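You operate a simulated robot arm through the tools that you are given. There is no shell and no other tool. Be economical: measure what you need, move in short steps, check, and stop when the job is done.

You are at the controls of a simulated robot arm. One attempt, no reset.

JOB
Dry the tin of clove for sachets in a single run of the drying plate.
Fine: switch on, pick the ring whose degrees times the tin's share equal the grams on the board, run once, switch off and put the tin back on its rest. Set down upright: what you pick out.

Only the result counts: the job must be done as asked and must still hold three seconds after the hand-in. Knocking over, shifting, dropping, spilling or breaking anything else fails it.

ROBOT AND FRAMES
A 7-joint arm with a two-finger gripper, on a carriage that runs on a rail from [-0.015, -1.383] to [0.01, 0.997] (x, y) and turns from -122 to 211 degrees about z. Base frame: it is fixed where the carriage stands at the start and does not move with it; the origin is on the floor, on the carriage's upright axis, x ahead of it, y to its left, z up. Lengths are in m, angles in degrees, forces in N, time in s.
Its first joint turns from -149.0 to 149.0 degrees. Places, roughly: drying plate switch [0.9, 0.3, 0.9]; run key [0.9, 0.4, 0.9]. Payload 2.45 kg.
The TCP is the grasp point between the finger pads, 0.026 m short of the fingertips. In the tool frame z runs along the fingers and y along their closing line. Largest opening 0.096 m; the body of the gripper starts 0.069 m behind the TCP.
Orientation is that of the tool frame in the base frame, as a unit quaternion [w, x, y, z]. With the fingers straight down and closing along the base's y, the tool's x points along the base's -x, its y along +y and its z along -z.

CONTROLS
- The arm moves only by the tool arm_command. Its argument "commands" is a list of rows, each an object of numbers (a shift or turn left out is 0, a gripper value left out holds the last): "tx", "ty", "tz": the shift along the base's x, y, z in m; "rx", "ry", "rz": the turn, a rotation vector about the base's x, y, z in degrees. In form: [{"tx": .., "ty": .., "tz": .., "rx": .., "ry": .., "rz": ..}, ...]. A call has 1 to 8 rows; each row shifts and turns the commanded pose from where the row before left it. "jaw" is the gripper command, from -1 (shut) to 1 (fully open), values between in proportion, set as the call begins (left out, the last holds). Rows are played at 5 a second. More than 0.05 m and 8.6 degrees between two rows, or a gripper value outside its range, and nothing of the call is played. A pose out of reach is approached as far as the arm can. The call stops where the force on the tool passes 40 N (or 10 N more than at its start, if that is more) or the arm is blocked; 0.2 s more then pass. Each finger halts on what it meets, pressing with about 30 N; the grip force reading is that of the motor and also rises with nothing between the fingers. The clock runs only during rows and for 0.2 s after the last one: add rows that do not move to give the fingers time. The reply holds the time, the measured pose of the TCP, the force on the tool along the base axes, the opening and the grip force, in the units named above and with some noise, with the torque about the TCP (base axes, N m) and any sound that the robot's microphone picked up.
- Cameras (640 x 400 px; columns grow to the right, rows downward): "scene" is now at [0.0232, 0.2214, 1.6657]; the picture's right is [0.59, -0.81, 0.00], its down [-0.47, -0.34, -0.81] and it looks along [0.66, 0.48, -0.58] (base axes); focal length 278 px, centre (320, 200). "wrist" rides on the gripper at [0.082, 0.003, -0.098] in the tool frame; the picture's right is [-0.04, 1.00, 0.00], its down [-0.73, -0.03, -0.68] and it looks along [-0.68, -0.03, 0.73] (tool axes); focal length 256 px, centre (320, 200). There is no depth. A picture from a camera that has moved, and an enlarged one, comes with that camera's place and axes in the base frame and with its lens.
- capture(camera): a new picture of that camera. No time passes.
- lift_body(by): slides the trunk up (or, below 0, down) by that many m; the arm and the scene camera ride with it, the base frame stays. It gives what a move gives, with no picture.
- drive_base(legs): drives the robot by 1 to 6 legs, each [ahead, left, turn to the left] in m, m and degrees, along the robot's own axes; the way and the turn of a leg run together, so that a leg with both is an arc; at most 1.5 m and 180 degrees a leg. The arm and the cameras ride along, it lands a little off, and it stops where it bumps. It keeps to its track: a leg is cut to what the track allows. It gives what a move gives.
- turn_head(pan, tilt): turns the head with the scene camera to pan (to the left, within 155 degrees either way) and tilt (down, from -29 to 69), counted from straight ahead of the robot. It gives what a move gives.
- zoom(camera, box): a new picture of the part [left, top, right, bottom] of that camera's present view, enlarged. No time passes.
- hand_in(): hands the job in; it is judged then, once.

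Work in short steps. Places have to be worked out from the pictures, the camera data and where the tool is seen: move nearer, look again, correct. Check each grasp and each placing, and mend what went wrong. You have 120 turns and 98 pictures in all, those below and enlarged ones among them. Open the gripper and draw the arm clear of the work before you hand the job in, unless the task says otherwise; then end with one line.

The tools are called after "Call:" as name(argument=value, ...) on one line, values as JSON. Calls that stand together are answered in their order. arm_command: Moves the arm, as the interface text tells. Its arguments: {"type":"object","properties":{"commands":{"type":"array","items":{"type":"object","properties":{"tx":{"type":"number"},"ty":{"type":"number"},"tz":{"type":"number"},"rx":{"type":"number"},"ry":{"type":"number"},"rz":{"type":"number"}}}},"jaw":{"type":"number"}},"required":["commands"]} The other tools are called the same way: lift_body (by) slides the trunk up or down; drive_base (legs) drives the base; turn_head (pan, tilt) turns the head that bears the scene camera; capture (camera) takes a picture; zoom (camera, box) takes an enlarged picture of a part of a camera's view; hand_in () hands the job in.

At the start:

```text
clock: 0.0
tcp_pos: [0.3923, 0.5633, 1.2433]
tcp_rot: [0.0, 0.001, 1.0, 0.002]
force: [0.4, -0.4, -0.4]
ft_torque: [0.02, 0.02, 0.02]
finger_gap: 0.0959
grasp_force: 0.0
trunk travel left (down, up): [-0.653, 0.057]
robot x, y, heading: [0.0009, -0.0013, 0.2]
head pan, tilt: [36.3, 35.6]
```

scene: 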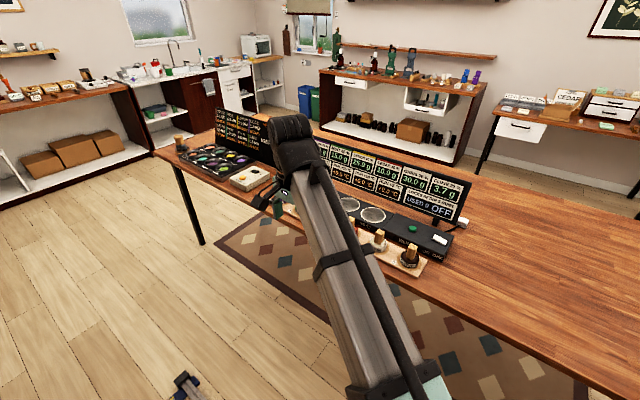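
wrist: 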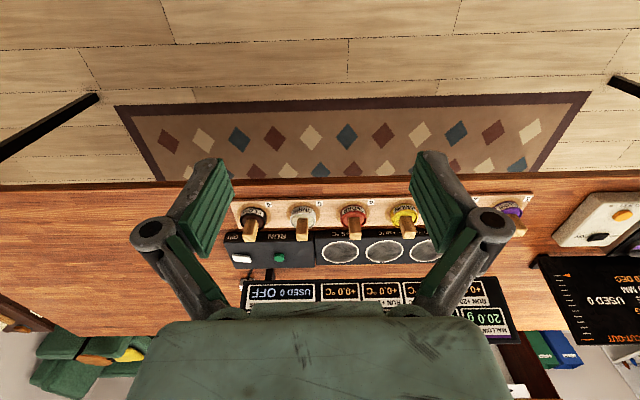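

The arm hides part of the bench, so I zoom in on the boards and the row of tins.

Call:
zoom(camera="scene", box=[310, 130, 480, 270])

Call:
zoom(camera="scene", box=[160, 90, 320, 220])

Call:
zoom(camera="wrist", box=[220, 170, 640, 350])

```text
2.86 times, centred on (395, 200) of scene
camera zoom: at [0.0232, 0.2214, 1.6657], right [0.59, -0.81, 0.0], down [-0.47, -0.34, -0.81], along [0.66, 0.48, -0.58], focal length 794 px, centre (106, 200)
```

zoom: 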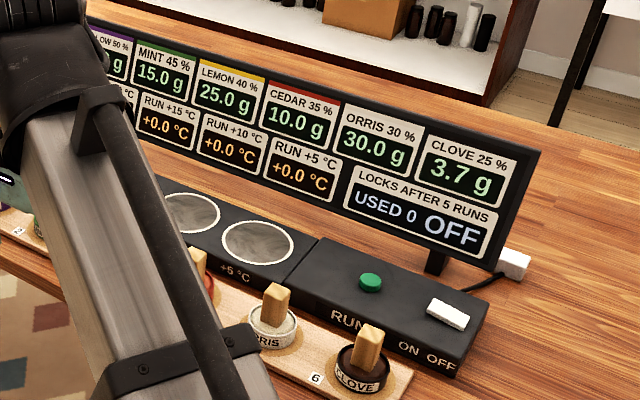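

```text
3.08 times, centred on (240, 155) of scene
camera zoom: at [0.0232, 0.2214, 1.6657], right [0.59, -0.81, 0.0], down [-0.47, -0.34, -0.81], along [0.66, 0.48, -0.58], focal length 855 px, centre (566, 338)
```

zoom: 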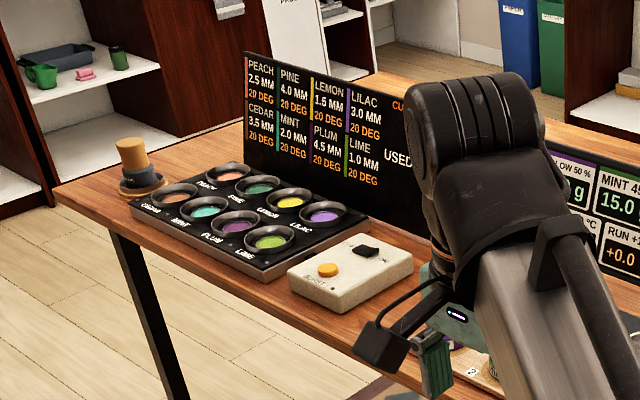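

```text
1.52 times, centred on (430, 260) of wrist
camera zoom: at [0.3124, 0.5664, 1.3428], right [0.04, 1.0, 0.0], down [0.73, -0.03, 0.68], along [0.68, -0.03, -0.73], focal length 390 px, centre (152, 109)
```

zoom: 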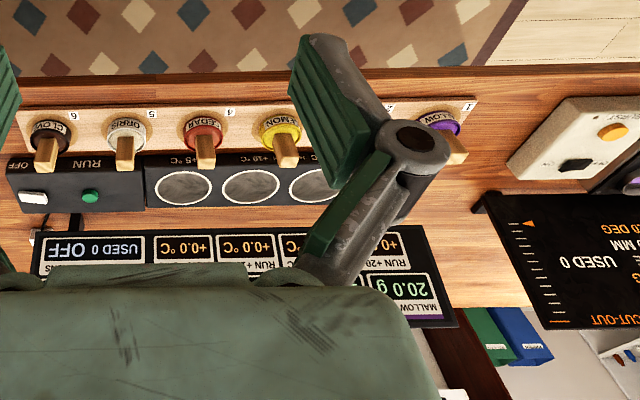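

The clove tin (place 6) shows 25 % and 3.7 g, which gives 15 °C, but I want to check the ring labels from closer. The plate spans y of about 0.3 to 1.0 at x of about 0.93, so I drive the carriage left.

Call:
drive_base(legs=[[0, 0.6, 0]])

Call:
turn_head(pan=-5, tilt=38)

Call:
capture(camera="scene")

Call:
capture(camera="wrist")

```text
clock: 3.4
tcp_pos: [0.4001, 1.1651, 1.2434]
tcp_rot: [0.001, 0.001, 1.0, 0.001]
force: [-0.5, -0.9, 0.4]
ft_torque: [0.0, 0.0, -0.02]
finger_gap: 0.0961
grasp_force: 0.1
trunk travel left (down, up): [-0.653, 0.057]
robot x, y, heading: [0.0073, 0.6032, -0.1]
head pan, tilt: [36.3, 35.6]
```

```text
clock: 4.5
tcp_pos: [0.4013, 1.1654, 1.2444]
tcp_rot: [0.002, 0.001, 1.0, 0.001]
force: [-0.2, -0.1, -0.1]
ft_torque: [-0.01, -0.01, 0.01]
finger_gap: 0.0959
grasp_force: 0.0
trunk travel left (down, up): [-0.653, 0.057]
robot x, y, heading: [0.0088, 0.5999, -0.2]
head pan, tilt: [-5.0, 38.0]
```

```text
92 pictures are left
camera scene: at [0.0452, 0.7651, 1.6621], right [-0.09, -1.0, 0.0], down [-0.61, 0.05, -0.79], along [0.78, -0.07, -0.62], focal length 278 px, centre (320, 200)
```

scene: 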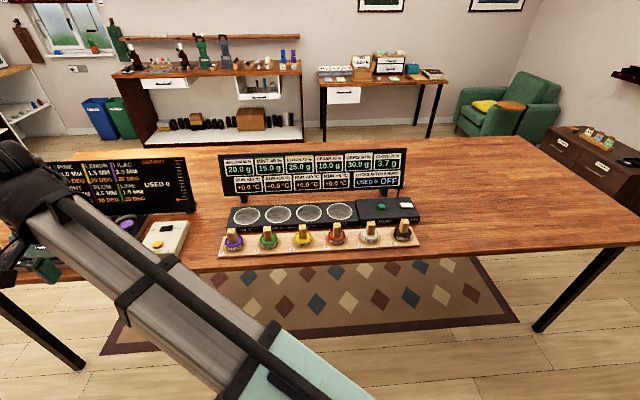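

```text
91 pictures are left
camera wrist: at [0.32, 1.1688, 1.3428], right [0.04, 1.0, 0.0], down [0.73, -0.03, 0.68], along [0.68, -0.03, -0.73], focal length 256 px, centre (320, 200)
```

wrist: 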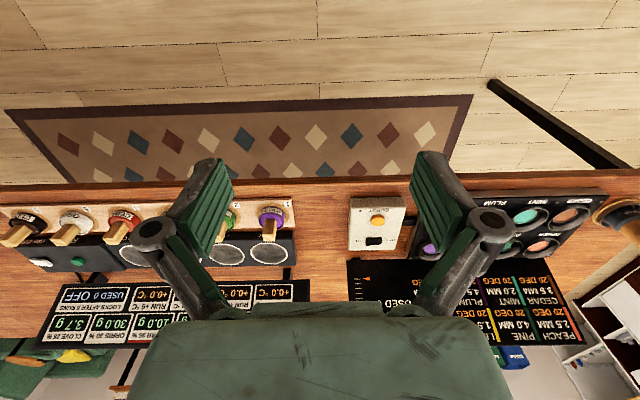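

Now the head has a clear view of the whole plate. I enlarge the boards, ring labels and tins.

Call:
zoom(camera="scene", box=[210, 140, 320, 210])

Call:
zoom(camera="scene", box=[310, 140, 420, 210])

Call:
zoom(camera="scene", box=[215, 195, 325, 262])

Call:
zoom(camera="scene", box=[320, 190, 430, 257])

```text
5.71 times, centred on (265, 175) of scene
camera zoom: at [0.0452, 0.7651, 1.6621], right [-0.09, -1.0, 0.0], down [-0.61, 0.05, -0.79], along [0.78, -0.07, -0.62], focal length 1588 px, centre (634, 343)
```

zoom: 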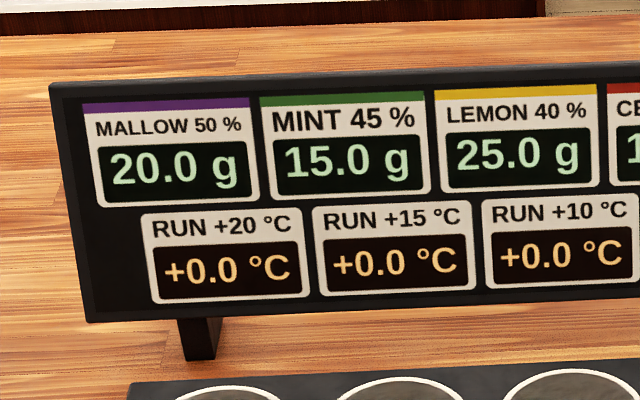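

```text
5.71 times, centred on (365, 175) of scene
camera zoom: at [0.0452, 0.7651, 1.6621], right [-0.09, -1.0, 0.0], down [-0.61, 0.05, -0.79], along [0.78, -0.07, -0.62], focal length 1588 px, centre (63, 343)
```

zoom: 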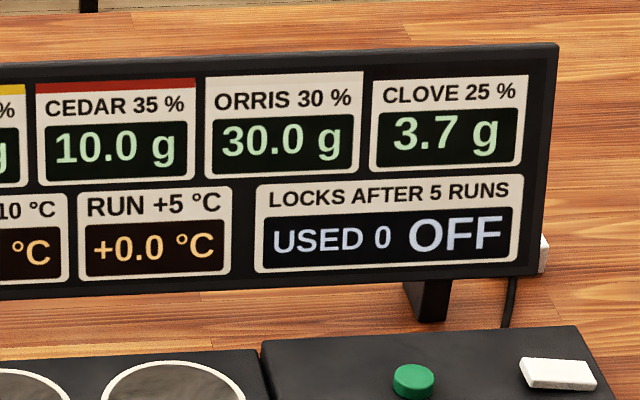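

```text
5.82 times, centred on (270, 228) of scene
camera zoom: at [0.0452, 0.7651, 1.6621], right [-0.09, -1.0, 0.0], down [-0.61, 0.05, -0.79], along [0.78, -0.07, -0.62], focal length 1617 px, centre (611, 34)
```

zoom: 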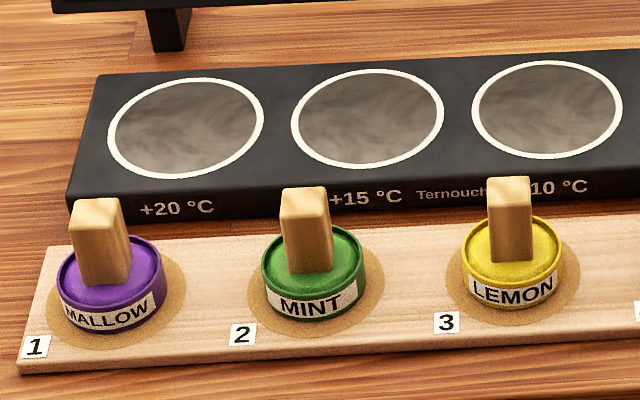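

```text
5.82 times, centred on (375, 224) of scene
camera zoom: at [0.0452, 0.7651, 1.6621], right [-0.09, -1.0, 0.0], down [-0.61, 0.05, -0.79], along [0.78, -0.07, -0.62], focal length 1617 px, centre (0, 63)
```

zoom: 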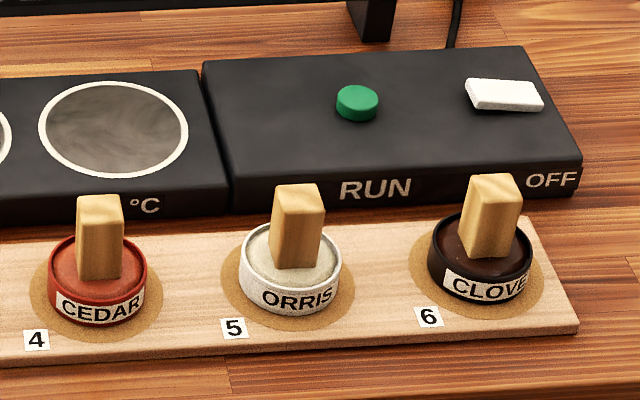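

The +15 °C ring is the second from the left. The switch is a rocker with ON on its left and OFF on its right. I drive back a bit so that the switch and tin 6 lie well in reach, then move the arm towards them while staying high.

Call:
drive_base(legs=[[0, -0.2, 0]])

Call:
arm_command(commands=[{"ty": -0.05}, {"ty": -0.05, "tx": 0.02}, {"ty": -0.045, "tx": 0.02}, {"ty": -0.045, "tx": 0.02}, {"ty": -0.045, "tx": 0.02}, {"ty": -0.045, "tx": 0.02}, {"ty": -0.045, "tx": 0.02}, {"ty": -0.045, "tx": 0.02}], jaw=-1)

Call:
arm_command(commands=[{"ty": -0.04, "tx": 0.03}, {"ty": -0.04, "tx": 0.03}, {"ty": -0.04, "tx": 0.03}, {"ty": -0.04, "tx": 0.03}, {"ty": -0.04, "tx": 0.03}, {"tx": 0.03, "tz": -0.02}, {"tz": -0.03, "tx": 0.03}, {"tz": -0.03, "tx": 0.02}])

Call:
capture(camera="wrist")

Call:
capture(camera="scene")

```text
clock: 6.1
tcp_pos: [0.3998, 0.9649, 1.2432]
tcp_rot: [0.001, 0.003, 1.0, 0.0]
force: [0.2, -0.2, 0.6]
ft_torque: [0.02, 0.05, -0.01]
finger_gap: 0.096
grasp_force: 0.3
trunk travel left (down, up): [-0.653, 0.057]
robot x, y, heading: [0.0046, 0.4021, -0.2]
head pan, tilt: [-5.0, 38.0]
```

```text
refused: row 2 steps farther than a row can; nothing moved
```

```text
clock: 7.9
tcp_pos: [0.6368, 0.7698, 1.1492]
tcp_rot: [0.001, 0.003, 1.0, 0.002]
force: [-0.2, -0.6, 0.4]
ft_torque: [0.01, 0.02, 0.03]
finger_gap: 0.0956
grasp_force: 0.2
out of reach, approached as far as the arm can: row 2, 4
trunk travel left (down, up): [-0.653, 0.057]
robot x, y, heading: [0.0067, 0.4045, -0.4]
head pan, tilt: [-5.0, 38.0]
```

```text
86 pictures are left
camera wrist: at [0.556, 0.7733, 1.2492], right [0.05, 1.0, 0.0], down [0.73, -0.04, 0.68], along [0.68, -0.03, -0.73], focal length 256 px, centre (320, 200)
```

wrist: 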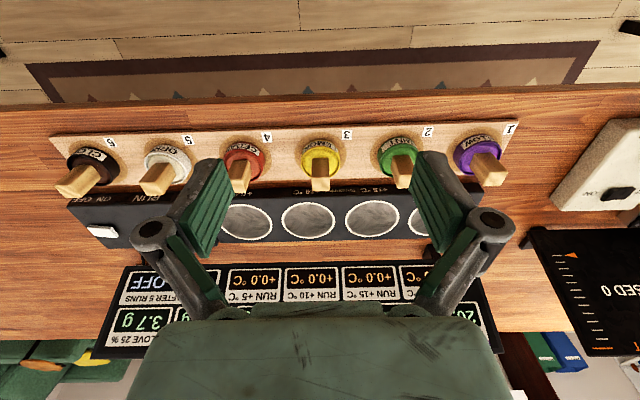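

```text
85 pictures are left
camera scene: at [0.0439, 0.5654, 1.6622], right [-0.09, -1.0, 0.0], down [-0.61, 0.06, -0.79], along [0.78, -0.07, -0.62], focal length 278 px, centre (320, 200)
```

scene: 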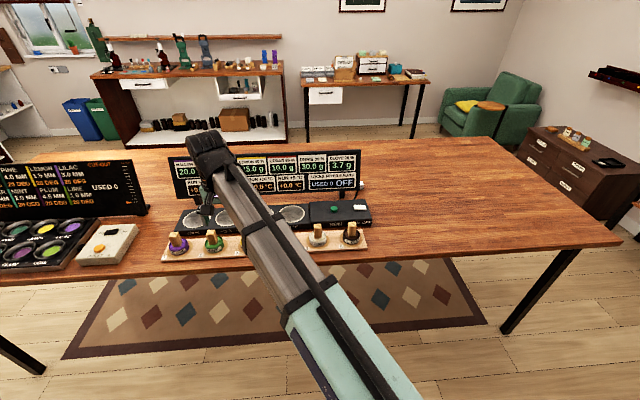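

The tool is at (0.64, 0.77, 1.15). I move it to above the clove tin and switch and close the jaw ready for pressing.

Call:
arm_command(commands=[{"ty": -0.049}, {"ty": -0.049}, {"ty": -0.049}, {"ty": -0.049}, {"ty": -0.049}, {"ty": -0.049}, {"ty": -0.049}, {"ty": -0.049}], jaw=-1)

Call:
arm_command(commands=[{"tx": 0.04}, {"tx": 0.04}, {"tx": 0.04}, {"tx": 0.04}])

Call:
capture(camera="wrist")

```text
clock: 9.7
tcp_pos: [0.6337, 0.3767, 1.1488]
tcp_rot: [0.001, 0.003, 1.0, 0.001]
force: [-0.6, 0.0, -0.1]
ft_torque: [-0.03, -0.01, -0.01]
finger_gap: 0.0
grasp_force: 28.4
trunk travel left (down, up): [-0.653, 0.057]
robot x, y, heading: [0.0032, 0.4056, -0.1]
head pan, tilt: [-5.0, 38.0]
```

```text
clock: 10.7
tcp_pos: [0.7966, 0.3768, 1.1499]
tcp_rot: [0.001, 0.003, 1.0, 0.001]
force: [-0.5, 0.2, 0.1]
ft_torque: [-0.04, 0.0, 0.02]
finger_gap: 0.0
grasp_force: 28.5
trunk travel left (down, up): [-0.653, 0.057]
robot x, y, heading: [0.0066, 0.4043, -0.2]
head pan, tilt: [-5.0, 38.0]
```

```text
84 pictures are left
camera wrist: at [0.7154, 0.3808, 1.2493], right [0.05, 1.0, 0.0], down [0.73, -0.04, 0.68], along [0.68, -0.03, -0.73], focal length 256 px, centre (320, 200)
```

wrist: 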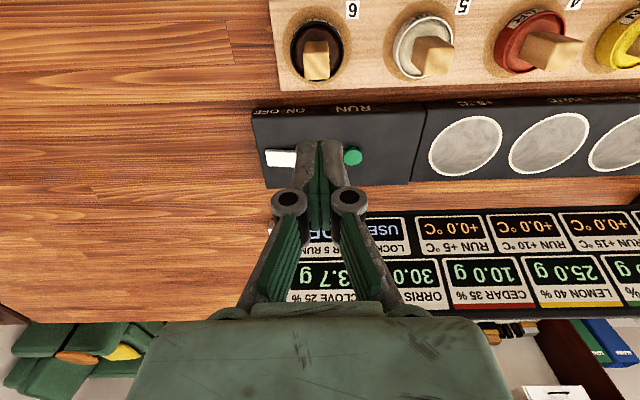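

From this view the switch is near (0.95, 0.306) and the run key near (0.955, 0.424), with tops at z of about 0.89. I approach a point above the ON (left) end of the switch and look again.

Call:
arm_command(commands=[{"tx": 0.04, "ty": -0.02}, {"tx": 0.04, "ty": -0.03}, {"tx": 0.03, "tz": -0.03}, {"tz": -0.04}, {"tz": -0.04}, {"tz": -0.04}])

Call:
capture(camera="wrist")

Call:
zoom(camera="scene", box=[290, 170, 410, 250])

```text
clock: 12.1
tcp_pos: [0.9059, 0.3273, 1.0008]
tcp_rot: [0.001, 0.003, 1.0, 0.002]
force: [-0.3, -0.9, 0.4]
ft_torque: [-0.01, 0.02, -0.02]
finger_gap: 0.0
grasp_force: 28.0
trunk travel left (down, up): [-0.653, 0.057]
robot x, y, heading: [0.0025, 0.4066, -0.4]
head pan, tilt: [-5.0, 38.0]
```

```text
83 pictures are left
camera wrist: at [0.8249, 0.3306, 1.0988], right [0.05, 1.0, 0.0], down [0.73, -0.04, 0.68], along [0.68, -0.03, -0.73], focal length 256 px, centre (320, 200)
```

wrist: 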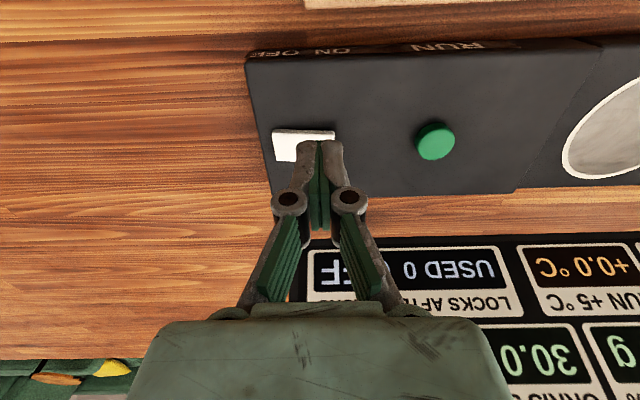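

```text
5.00 times, centred on (350, 210) of scene
camera zoom: at [0.0439, 0.5654, 1.6622], right [-0.09, -1.0, 0.0], down [-0.61, 0.06, -0.79], along [0.78, -0.07, -0.62], focal length 1390 px, centre (170, 150)
```

zoom: 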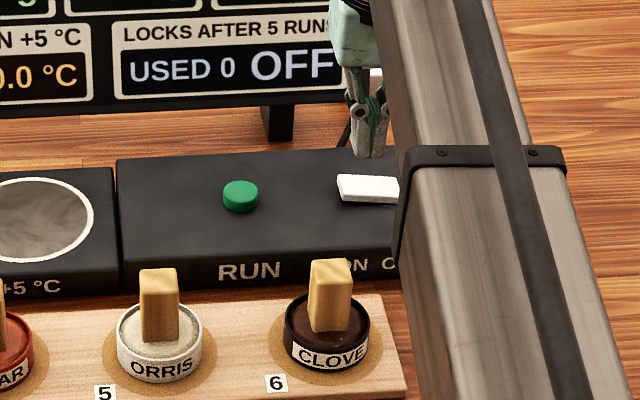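

The switch centre is about (0.943, 0.311), about 0.055 m wide, so the ON end is near y = 0.328. I move over it and descend gently.

Call:
arm_command(commands=[{"tx": 0.037}, {"tz": -0.03}, {"tz": -0.02}])

Call:
capture(camera="wrist")

```text
clock: 12.9
tcp_pos: [0.9407, 0.3261, 0.9497]
tcp_rot: [0.0, 0.002, 1.0, 0.002]
force: [0.1, -0.2, 0.5]
ft_torque: [0.01, -0.01, -0.01]
finger_gap: 0.0001
grasp_force: 28.4
trunk travel left (down, up): [-0.653, 0.057]
robot x, y, heading: [-0.0003, 0.4049, -0.2]
head pan, tilt: [-5.0, 38.0]
```

```text
81 pictures are left
camera wrist: at [0.8602, 0.3301, 1.0485], right [0.05, 1.0, 0.0], down [0.73, -0.04, 0.68], along [0.68, -0.03, -0.73], focal length 256 px, centre (320, 200)
```

wrist: 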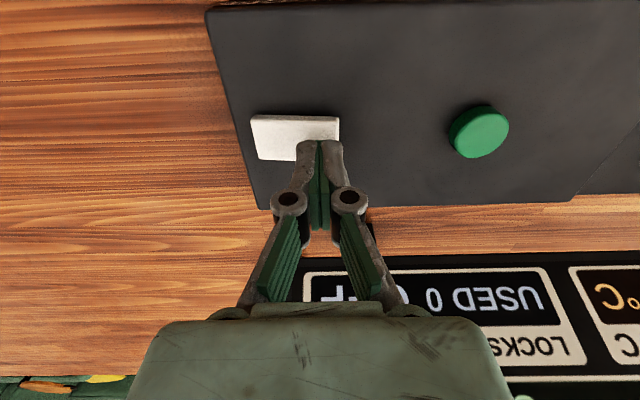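

The tool is over the ON half of the switch. I go down in small steps to press it.

Call:
arm_command(commands=[{"tz": -0.01}, {"tz": -0.006}, {"tz": -0.004}, {"tz": -0.004}, {"tz": -0.003}])

Call:
zoom(camera="scene", box=[290, 140, 410, 220])

```text
clock: 13.9
tcp_pos: [0.9401, 0.3281, 0.9341]
tcp_rot: [0.005, 0.003, 1.0, 0.001]
force: [-7.0, 0.9, 18.5]
ft_torque: [-0.11, 0.32, -0.04]
finger_gap: 0.0
grasp_force: 28.5
trunk travel left (down, up): [-0.653, 0.057]
robot x, y, heading: [0.0047, 0.4014, -0.5]
head pan, tilt: [-5.0, 38.0]
stopped in row 5: the force on the tool passed its limit at 44 N (the readings are from after the stop); the commanded pose is now the measured one
```

```text
5.00 times, centred on (350, 180) of scene
camera zoom: at [0.0399, 0.5658, 1.6622], right [-0.09, -1.0, 0.0], down [-0.61, 0.06, -0.79], along [0.79, -0.07, -0.61], focal length 1390 px, centre (170, 300)
```

zoom: 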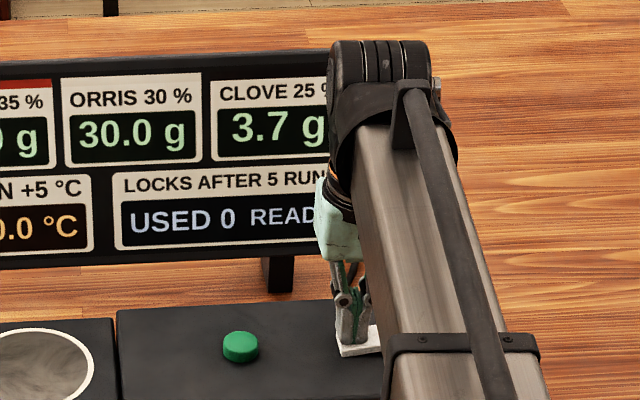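

The board reads READY, so the plate is on. I lift off, back up over the clove tin with the jaw opened, and look.

Call:
arm_command(commands=[{"tz": 0.04}, {"tz": 0.05}, {"tz": 0.04}, {"tx": -0.045}, {"tx": -0.045}, {"tx": -0.04}, {"ty": 0.03}])

Call:
arm_command(commands=[{"tx": -0.04}, {}, {}], jaw=1)

Call:
capture(camera="wrist")

Call:
zoom(camera="scene", box=[290, 140, 410, 220])

```text
clock: 15.5
tcp_pos: [0.8132, 0.3584, 1.0611]
tcp_rot: [0.004, 0.002, 1.0, 0.0]
force: [-0.3, -0.5, -0.4]
ft_torque: [0.02, 0.01, 0.03]
finger_gap: 0.0
grasp_force: 28.2
trunk travel left (down, up): [-0.653, 0.057]
robot x, y, heading: [0.0045, 0.4032, -0.2]
head pan, tilt: [-5.0, 38.0]
```

```text
clock: 16.3
tcp_pos: [0.7718, 0.3573, 1.0611]
tcp_rot: [0.003, 0.003, 1.0, 0.001]
force: [0.6, -0.3, -1.1]
ft_torque: [-0.01, 0.01, -0.01]
finger_gap: 0.096
grasp_force: 0.1
trunk travel left (down, up): [-0.653, 0.057]
robot x, y, heading: [0.0046, 0.4051, -0.4]
head pan, tilt: [-5.0, 38.0]
```

```text
79 pictures are left
camera wrist: at [0.6914, 0.3608, 1.1598], right [0.05, 1.0, 0.0], down [0.73, -0.03, 0.68], along [0.68, -0.03, -0.73], focal length 256 px, centre (320, 200)
```

wrist: 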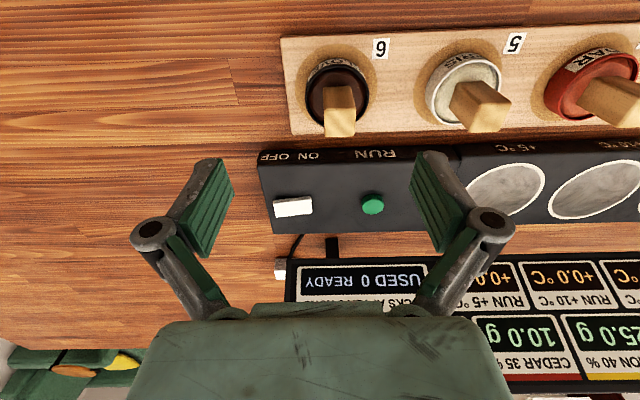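

```text
5.00 times, centred on (350, 180) of scene
camera zoom: at [0.044, 0.5655, 1.6621], right [-0.09, -1.0, 0.0], down [-0.61, 0.06, -0.79], along [0.78, -0.07, -0.62], focal length 1390 px, centre (170, 300)
```

zoom: 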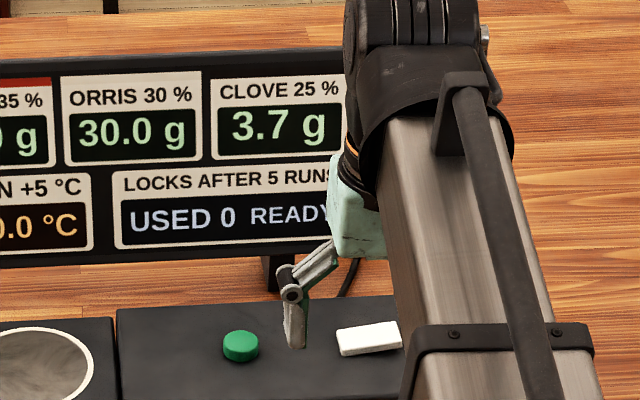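

Still READY. I enlarge the clove tin in the wrist view to find its grip's orientation.

Call:
zoom(camera="wrist", box=[272, 30, 432, 160])

```text
3.08 times, centred on (352, 95) of wrist
camera zoom: at [0.6914, 0.3608, 1.1598], right [0.05, 1.0, 0.0], down [0.73, -0.03, 0.68], along [0.68, -0.03, -0.73], focal length 788 px, centre (222, 523)
```

zoom: 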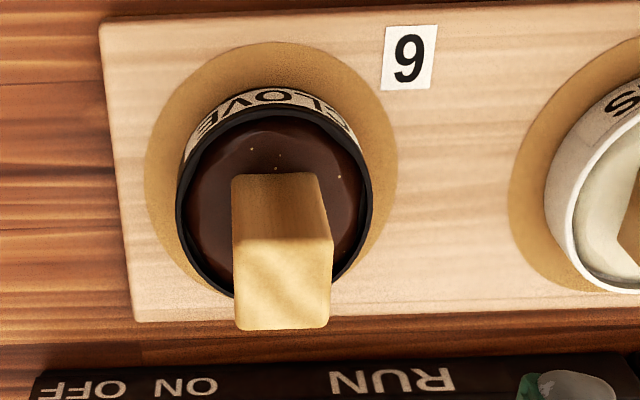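

The wooden grip is square (about 28 mm) and aligned with the axes. It is centred near (0.798, 0.374), with its top at z of about 0.94. I move over it, partly lower, and check the alignment.

Call:
arm_command(commands=[{"tx": 0.026, "ty": 0.017}, {"tz": -0.03}, {"tz": -0.03}])

Call:
capture(camera="wrist")

Call:
zoom(camera="scene", box=[290, 180, 410, 260])

```text
clock: 17.1
tcp_pos: [0.7981, 0.3744, 1.0009]
tcp_rot: [0.004, 0.003, 1.0, 0.001]
force: [-0.1, -0.2, 0.2]
ft_torque: [-0.02, -0.02, 0.02]
finger_gap: 0.0959
grasp_force: 0.1
trunk travel left (down, up): [-0.653, 0.057]
robot x, y, heading: [0.0066, 0.4076, -0.2]
head pan, tilt: [-5.0, 38.0]
```

```text
76 pictures are left
camera wrist: at [0.7178, 0.3777, 1.0999], right [0.05, 1.0, 0.0], down [0.73, -0.03, 0.69], along [0.68, -0.03, -0.73], focal length 256 px, centre (320, 200)
```

wrist: 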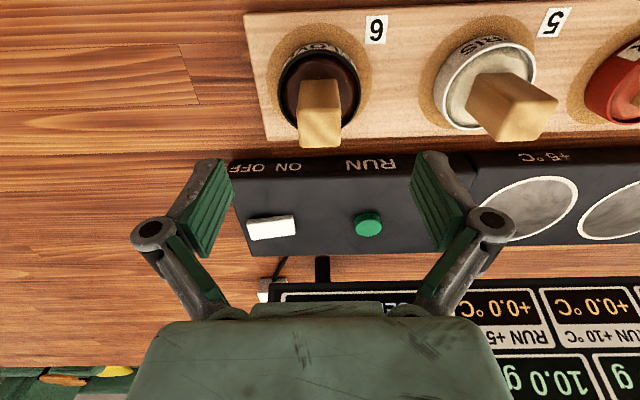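

```text
5.00 times, centred on (350, 220) of scene
camera zoom: at [0.0435, 0.5654, 1.6622], right [-0.09, -1.0, 0.0], down [-0.61, 0.06, -0.79], along [0.78, -0.07, -0.62], focal length 1390 px, centre (170, 100)
```

zoom: 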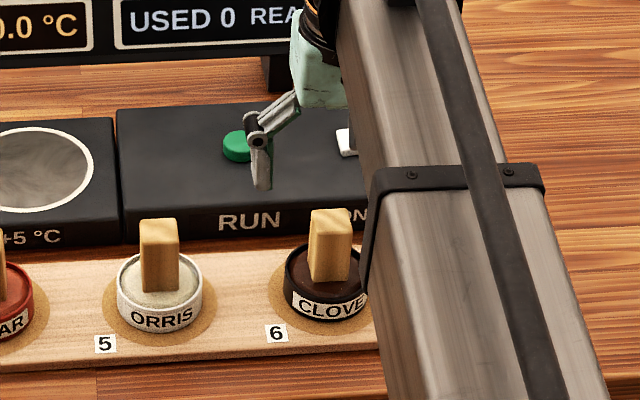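

The alignment holds: the grip top is again at (0.799, 0.374). I descend to TCP z of about 0.932 and close.

Call:
arm_command(commands=[{"tz": -0.03}, {"tz": -0.02}, {"tz": -0.01}, {"tz": -0.009}])

Call:
capture(camera="wrist")

```text
clock: 18.1
tcp_pos: [0.7987, 0.375, 0.9314]
tcp_rot: [0.005, 0.003, 1.0, 0.001]
force: [0.1, -0.5, -0.3]
ft_torque: [-0.04, -0.02, -0.03]
finger_gap: 0.0958
grasp_force: 0.2
trunk travel left (down, up): [-0.653, 0.057]
robot x, y, heading: [0.0018, 0.404, -0.4]
head pan, tilt: [-5.0, 38.0]
```

```text
74 pictures are left
camera wrist: at [0.7177, 0.378, 1.0296], right [0.05, 1.0, 0.0], down [0.73, -0.03, 0.69], along [0.68, -0.03, -0.73], focal length 256 px, centre (320, 200)
```

wrist: 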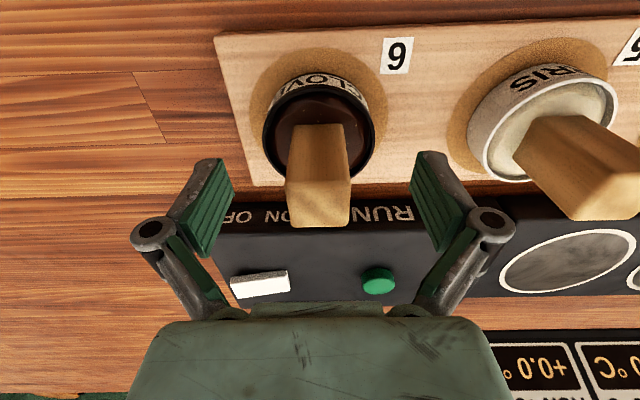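

The grip sits between the fingers and nothing else is touched, so I close the jaw.

Call:
arm_command(commands=[{}, {}, {}, {}], jaw=-1)

Call:
capture(camera="wrist")

```text
clock: 19.1
tcp_pos: [0.7987, 0.3738, 0.9311]
tcp_rot: [0.004, 0.003, 1.0, 0.001]
force: [2.3, -0.8, 9.6]
ft_torque: [0.01, -0.07, -0.03]
finger_gap: 0.027
grasp_force: 30.1
trunk travel left (down, up): [-0.653, 0.057]
robot x, y, heading: [0.0084, 0.4047, -0.3]
head pan, tilt: [-5.0, 38.0]
```

```text
73 pictures are left
camera wrist: at [0.7173, 0.378, 1.0304], right [0.05, 1.0, 0.0], down [0.73, -0.03, 0.69], along [0.69, -0.03, -0.73], focal length 256 px, centre (320, 200)
```

wrist: 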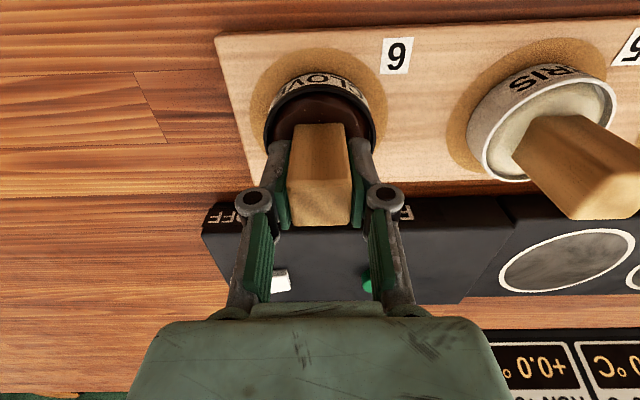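

Gripped at a gap of 27 mm; this rest pose is TCP (0.799, 0.374, 0.931). I lift straight up and check the hold.

Call:
arm_command(commands=[{"tz": 0.01}, {"tz": 0.02}, {"tz": 0.04}, {"tz": 0.04}, {}])

Call:
capture(camera="wrist")

Call:
zoom(camera="scene", box=[250, 160, 400, 260])

```text
clock: 20.3
tcp_pos: [0.8006, 0.376, 1.0428]
tcp_rot: [0.004, 0.002, 1.0, 0.001]
force: [0.6, 0.7, 0.5]
ft_torque: [0.01, 0.0, 0.01]
finger_gap: 0.0
grasp_force: 29.2
trunk travel left (down, up): [-0.653, 0.057]
robot x, y, heading: [0.0045, 0.4064, -0.3]
head pan, tilt: [-5.0, 38.0]
```

```text
72 pictures are left
camera wrist: at [0.7187, 0.3798, 1.1411], right [0.05, 1.0, 0.0], down [0.73, -0.03, 0.68], along [0.68, -0.03, -0.73], focal length 256 px, centre (320, 200)
```

wrist: 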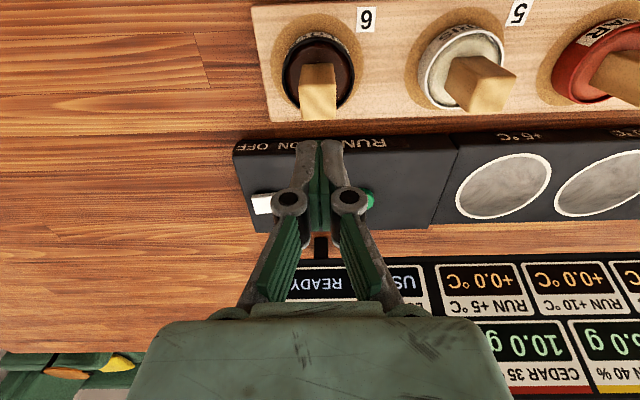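

```text
4.00 times, centred on (325, 210) of scene
camera zoom: at [0.0435, 0.5654, 1.6621], right [-0.09, -1.0, 0.0], down [-0.61, 0.06, -0.79], along [0.78, -0.07, -0.62], focal length 1112 px, centre (300, 160)
```

zoom: 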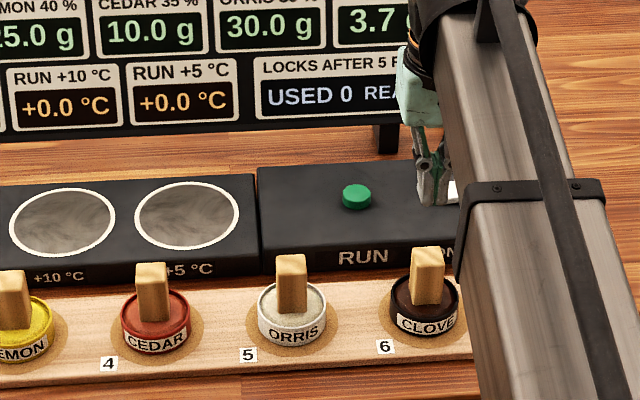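

The fingers slipped off the grip: I held it too high. The tin still stands in place, so I measure it again and will grip deeper.

Call:
arm_command(commands=[{"tx": -0.02}, {}, {}], jaw=1)

Call:
zoom(camera="wrist", box=[250, 30, 410, 130])

Call:
zoom(camera="scene", box=[320, 210, 384, 250])

```text
clock: 21.1
tcp_pos: [0.7805, 0.3757, 1.0414]
tcp_rot: [0.004, 0.002, 1.0, 0.001]
force: [-0.2, -0.3, -0.6]
ft_torque: [0.03, 0.03, 0.04]
finger_gap: 0.096
grasp_force: 0.0
trunk travel left (down, up): [-0.653, 0.057]
robot x, y, heading: [0.0059, 0.4003, -0.3]
head pan, tilt: [-5.0, 38.0]
```

```text
4.00 times, centred on (330, 80) of wrist
camera zoom: at [0.6993, 0.3794, 1.1402], right [0.05, 1.0, 0.0], down [0.73, -0.03, 0.68], along [0.68, -0.03, -0.73], focal length 1024 px, centre (280, 680)
```

zoom: 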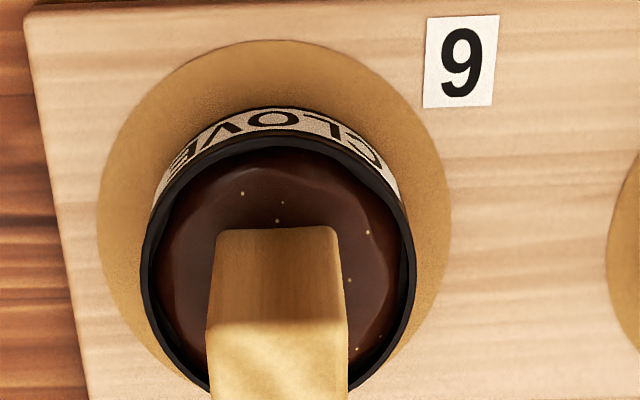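

```text
10.00 times, centred on (352, 230) of scene
camera zoom: at [0.0438, 0.5655, 1.6621], right [-0.09, -1.0, 0.0], down [-0.61, 0.06, -0.79], along [0.78, -0.07, -0.62], focal length 2779 px, centre (0, -100)
```

zoom: 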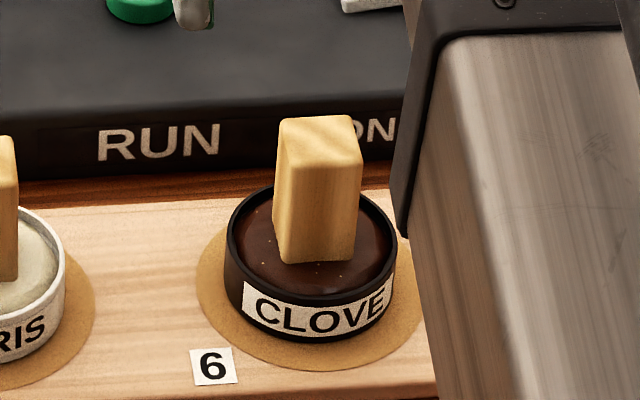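

The grip looks straight and the overlap should have been ample, so I retry with a slightly different height and a slow lift, reading the forces. First I go back over the tin.

Call:
arm_command(commands=[{"tx": 0.018, "ty": -0.001}, {"tz": -0.04}, {"tz": -0.04}, {"tz": -0.02}, {"tz": -0.008}, {}])

Call:
arm_command(commands=[{}, {}], jaw=-0.2)

Call:
arm_command(commands=[{"tz": -0.003}, {"tz": -0.003}, {"tz": -0.003}])

Call:
zoom(camera="wrist", box=[200, 50, 440, 250])

```text
clock: 22.5
tcp_pos: [0.7969, 0.3728, 0.9315]
tcp_rot: [0.004, 0.003, 1.0, 0.001]
force: [-0.8, 0.0, -0.3]
ft_torque: [0.01, -0.04, 0.03]
finger_gap: 0.096
grasp_force: 0.0
trunk travel left (down, up): [-0.653, 0.057]
robot x, y, heading: [0.0022, 0.4034, -0.3]
head pan, tilt: [-5.0, 38.0]
```

```text
clock: 23.1
tcp_pos: [0.7976, 0.3746, 0.9313]
tcp_rot: [0.004, 0.003, 1.0, 0.001]
force: [-0.8, -0.5, 0.1]
ft_torque: [-0.01, 0.0, 0.0]
finger_gap: 0.0385
grasp_force: 0.1
trunk travel left (down, up): [-0.653, 0.057]
robot x, y, heading: [0.002, 0.4039, -0.2]
head pan, tilt: [-5.0, 38.0]
```

```text
clock: 23.9
tcp_pos: [0.797, 0.3735, 0.9242]
tcp_rot: [0.004, 0.002, 1.0, 0.001]
force: [-1.4, 0.4, 0.2]
ft_torque: [0.0, 0.01, 0.01]
finger_gap: 0.0386
grasp_force: 0.3
trunk travel left (down, up): [-0.653, 0.057]
robot x, y, heading: [0.0046, 0.404, -0.4]
head pan, tilt: [-5.0, 38.0]
```

```text
2.00 times, centred on (320, 150) of wrist
camera zoom: at [0.7153, 0.3775, 1.0229], right [0.05, 1.0, 0.0], down [0.73, -0.03, 0.68], along [0.68, -0.03, -0.73], focal length 512 px, centre (320, 300)
```

zoom: 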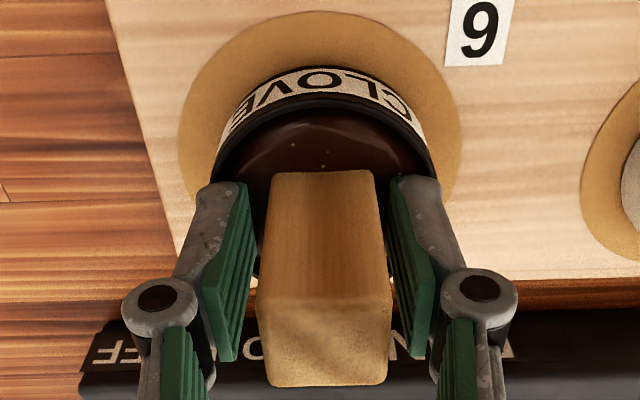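

No contact yet and the fingers straddle the grip well. I close here and lift just a few millimetres.

Call:
arm_command(commands=[{"tz": -0.002}, {}, {}, {}], jaw=-1)

Call:
arm_command(commands=[{"tz": 0.003}, {"tz": 0.003}, {"tz": 0.003}])

Call:
zoom(camera="wrist", box=[200, 50, 440, 250])

```text
clock: 24.9
tcp_pos: [0.7957, 0.3741, 0.9224]
tcp_rot: [0.005, 0.003, 1.0, 0.0]
force: [7.2, 2.9, 25.4]
ft_torque: [0.06, 0.2, -0.05]
finger_gap: 0.0273
grasp_force: 30.2
trunk travel left (down, up): [-0.653, 0.057]
robot x, y, heading: [0.0052, 0.4006, -0.4]
head pan, tilt: [-5.0, 38.0]
```

```text
clock: 25.7
tcp_pos: [0.7953, 0.3737, 0.9315]
tcp_rot: [0.004, 0.002, 1.0, 0.0]
force: [0.0, 0.5, -1.4]
ft_torque: [0.0, -0.05, 0.01]
finger_gap: 0.0272
grasp_force: 29.6
trunk travel left (down, up): [-0.653, 0.057]
robot x, y, heading: [0.0056, 0.4002, -0.3]
head pan, tilt: [-5.0, 38.0]
```

```text
2.00 times, centred on (320, 150) of wrist
camera zoom: at [0.7153, 0.377, 1.0299], right [0.05, 1.0, 0.0], down [0.73, -0.03, 0.68], along [0.68, -0.03, -0.73], focal length 512 px, centre (320, 300)
```

zoom: 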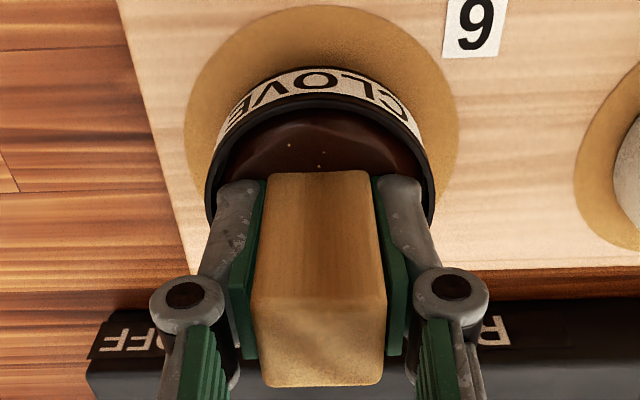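

This time the tin rises with the fingers (reading −1.4 N). I keep lifting slowly.

Call:
arm_command(commands=[{"tz": 0.005}, {"tz": 0.01}, {"tz": 0.01}, {"tz": 0.015}, {"tz": 0.015}, {"tz": 0.01}, {}])

Call:
capture(camera="wrist")

Call:
capture(camera="scene")

```text
clock: 27.3
tcp_pos: [0.7963, 0.3748, 0.9957]
tcp_rot: [0.004, 0.003, 1.0, 0.001]
force: [0.0, 0.4, -1.3]
ft_torque: [0.01, -0.01, 0.02]
finger_gap: 0.0275
grasp_force: 30.2
trunk travel left (down, up): [-0.653, 0.057]
robot x, y, heading: [0.0031, 0.4023, -0.3]
head pan, tilt: [-5.0, 38.0]
```

```text
66 pictures are left
camera wrist: at [0.7165, 0.3781, 1.0952], right [0.05, 1.0, 0.0], down [0.73, -0.03, 0.68], along [0.68, -0.03, -0.73], focal length 256 px, centre (320, 200)
```

wrist: 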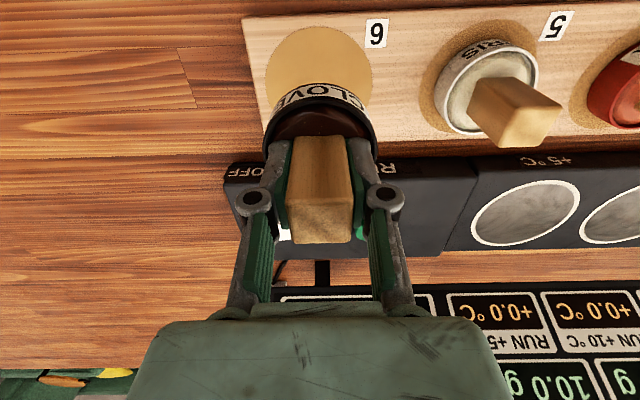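

```text
65 pictures are left
camera scene: at [0.0438, 0.5655, 1.6621], right [-0.09, -1.0, 0.0], down [-0.61, 0.06, -0.79], along [0.78, -0.07, -0.62], focal length 278 px, centre (320, 200)
```

scene: 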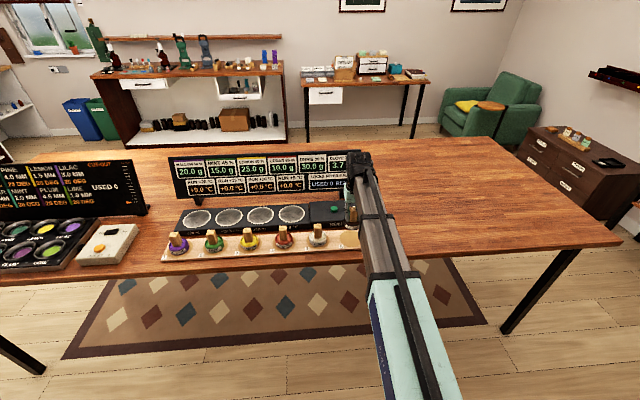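

The tin is held firmly. I raise it clear of the other grips and drive left so that ring 2 (+15 °C, near (0.93, 0.86)) comes in reach.

Call:
arm_command(commands=[{"tz": 0.02}, {"tz": 0.02}, {"tz": 0.02}, {"tz": 0.02}, {}])

Call:
drive_base(legs=[[0, 0.35, 0]])

Call:
capture(camera="wrist")

Call:
capture(camera="scene")

```text
clock: 28.5
tcp_pos: [0.7975, 0.3748, 1.0763]
tcp_rot: [0.004, 0.003, 1.0, 0.002]
force: [0.7, -0.3, -2.0]
ft_torque: [-0.02, 0.0, 0.0]
finger_gap: 0.027
grasp_force: 30.1
trunk travel left (down, up): [-0.653, 0.057]
robot x, y, heading: [0.0027, 0.4034, -0.3]
head pan, tilt: [-5.0, 38.0]
```

```text
clock: 30.8
tcp_pos: [0.8007, 0.7272, 1.0754]
tcp_rot: [0.003, 0.001, 1.0, 0.001]
force: [-0.3, 0.1, -1.4]
ft_torque: [-0.01, 0.03, -0.02]
finger_gap: 0.0275
grasp_force: 30.0
trunk travel left (down, up): [-0.653, 0.057]
robot x, y, heading: [0.0065, 0.7535, -0.1]
head pan, tilt: [-5.0, 38.0]
```

```text
64 pictures are left
camera wrist: at [0.72, 0.7304, 1.1738], right [0.04, 1.0, 0.0], down [0.73, -0.03, 0.68], along [0.68, -0.03, -0.73], focal length 256 px, centre (320, 200)
```

wrist: 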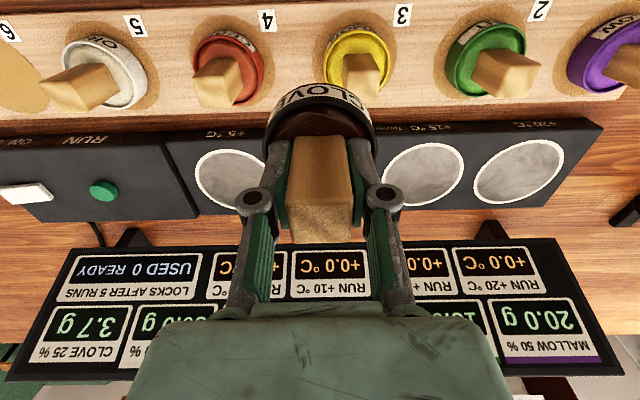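

```text
63 pictures are left
camera scene: at [0.0471, 0.9168, 1.6621], right [-0.09, -1.0, 0.0], down [-0.61, 0.06, -0.79], along [0.78, -0.07, -0.62], focal length 278 px, centre (320, 200)
```

scene: 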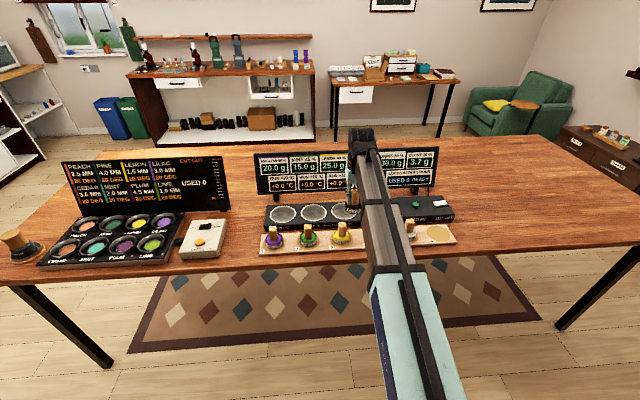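

Ring 2 comes out at (0.934, 0.860), and the ring is about 0.11 m wide, so there is margin. I move the tin over it at height and lower it partway.

Call:
arm_command(commands=[{"tx": 0.027, "ty": 0.027}, {"tx": 0.027, "ty": 0.027}, {"tx": 0.027, "ty": 0.027}, {"tx": 0.027, "ty": 0.027}, {"tx": 0.026, "ty": 0.025}, {"tz": -0.03}, {"tz": -0.03}])

Call:
capture(camera="wrist")

Call:
zoom(camera="scene", box=[230, 170, 390, 260])

```text
clock: 32.4
tcp_pos: [0.9342, 0.8601, 1.0165]
tcp_rot: [0.004, 0.002, 1.0, 0.001]
force: [0.4, 0.9, 0.2]
ft_torque: [-0.01, 0.02, 0.02]
finger_gap: 0.0271
grasp_force: 29.4
trunk travel left (down, up): [-0.653, 0.057]
robot x, y, heading: [0.0102, 0.755, -0.2]
head pan, tilt: [-5.0, 38.0]
```

```text
62 pictures are left
camera wrist: at [0.8539, 0.8628, 1.1152], right [0.04, 1.0, 0.0], down [0.73, -0.03, 0.69], along [0.68, -0.03, -0.73], focal length 256 px, centre (320, 200)
```

wrist: 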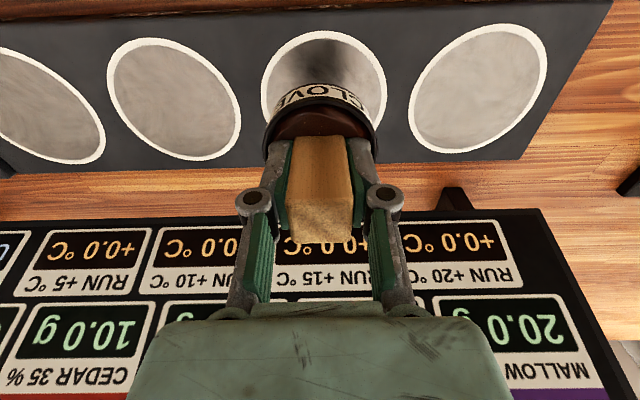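

```text
4.00 times, centred on (310, 215) of scene
camera zoom: at [0.0472, 0.9165, 1.6622], right [-0.09, -1.0, 0.0], down [-0.61, 0.06, -0.79], along [0.78, -0.07, -0.62], focal length 1112 px, centre (360, 140)
```

zoom: 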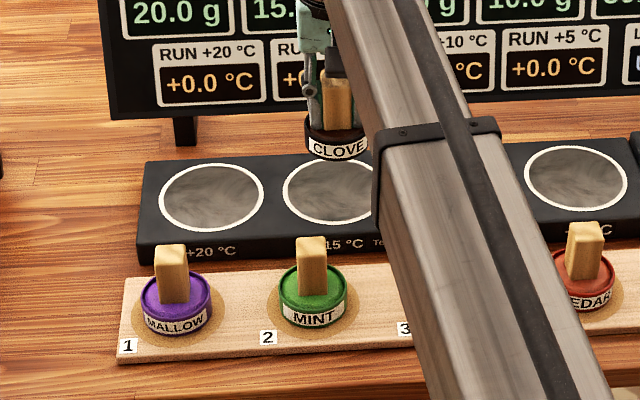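

Ring 2's centre is again at (0.934, 0.863) and the tin is above it. I lower it gently until contact.

Call:
arm_command(commands=[{"tz": -0.03, "ty": 0.002}, {"tz": -0.02}, {"tz": -0.008}, {"tz": -0.004}, {"tz": -0.004}, {}])

Call:
capture(camera="wrist")

```text
clock: 33.8
tcp_pos: [0.9356, 0.862, 0.9486]
tcp_rot: [0.004, 0.002, 1.0, 0.0]
force: [-0.2, 0.5, -1.5]
ft_torque: [-0.02, -0.04, 0.01]
finger_gap: 0.0275
grasp_force: 30.3
trunk travel left (down, up): [-0.653, 0.057]
robot x, y, heading: [0.0034, 0.755, -0.1]
head pan, tilt: [-5.0, 38.0]
```

```text
60 pictures are left
camera wrist: at [0.854, 0.8648, 1.0479], right [0.04, 1.0, 0.0], down [0.73, -0.03, 0.68], along [0.68, -0.03, -0.73], focal length 256 px, centre (320, 200)
```

wrist: 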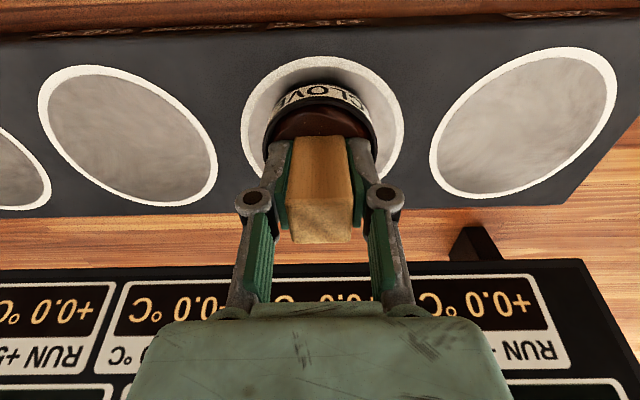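

Still hanging free and well centred in the ring. I go down by 2 mm steps to find contact.

Call:
arm_command(commands=[{"tz": -0.002}, {"tz": -0.002}, {"tz": -0.002}, {}])

Call:
arm_command(commands=[{"tz": -0.002}, {"tz": -0.002}, {}])

```text
clock: 34.8
tcp_pos: [0.9349, 0.8618, 0.9441]
tcp_rot: [0.004, 0.002, 1.0, 0.001]
force: [2.3, -0.9, 3.7]
ft_torque: [-0.13, 0.04, 0.04]
finger_gap: 0.0275
grasp_force: 29.5
trunk travel left (down, up): [-0.653, 0.057]
robot x, y, heading: [0.0072, 0.7552, -0.2]
head pan, tilt: [-5.0, 38.0]
```

```text
clock: 35.6
tcp_pos: [0.9354, 0.8615, 0.9433]
tcp_rot: [0.007, 0.002, 1.0, 0.001]
force: [10.9, -0.8, 36.7]
ft_torque: [-0.06, 0.01, -0.08]
finger_gap: 0.0274
grasp_force: 29.7
trunk travel left (down, up): [-0.653, 0.057]
robot x, y, heading: [0.0084, 0.7544, -0.5]
head pan, tilt: [-5.0, 38.0]
```

Contact at TCP z of about 0.944. I relieve the pressure and open the jaw.

Call:
arm_command(commands=[{"tz": 0.004}, {}])

Call:
arm_command(commands=[{}, {}, {}], jaw=1)

Call:
capture(camera="wrist")

```text
clock: 36.2
tcp_pos: [0.9343, 0.863, 0.9434]
tcp_rot: [0.004, 0.002, 1.0, 0.001]
force: [8.7, 0.3, 21.0]
ft_torque: [-0.05, -0.78, 0.04]
finger_gap: 0.0273
grasp_force: 30.3
trunk travel left (down, up): [-0.653, 0.057]
robot x, y, heading: [0.0047, 0.7554, -0.2]
head pan, tilt: [-5.0, 38.0]
```

```text
clock: 37.0
tcp_pos: [0.9349, 0.8619, 0.9431]
tcp_rot: [0.004, 0.002, 1.0, 0.001]
force: [-0.4, -0.3, -0.3]
ft_torque: [0.0, 0.01, -0.01]
finger_gap: 0.0959
grasp_force: 0.0
trunk travel left (down, up): [-0.653, 0.057]
robot x, y, heading: [0.0067, 0.7521, -0.1]
head pan, tilt: [-5.0, 38.0]
```

```text
59 pictures are left
camera wrist: at [0.8539, 0.8653, 1.0418], right [0.04, 1.0, 0.0], down [0.73, -0.03, 0.68], along [0.68, -0.03, -0.73], focal length 256 px, centre (320, 200)
```

wrist: 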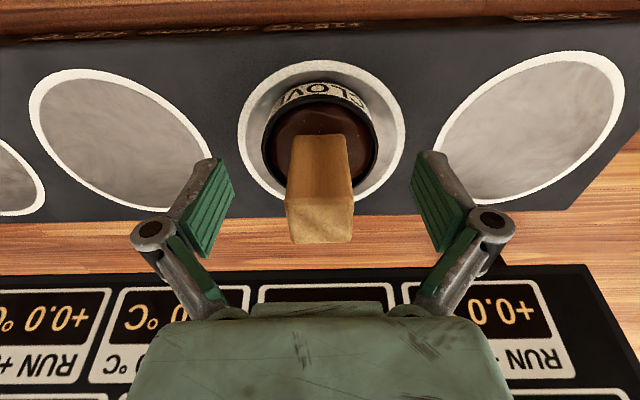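

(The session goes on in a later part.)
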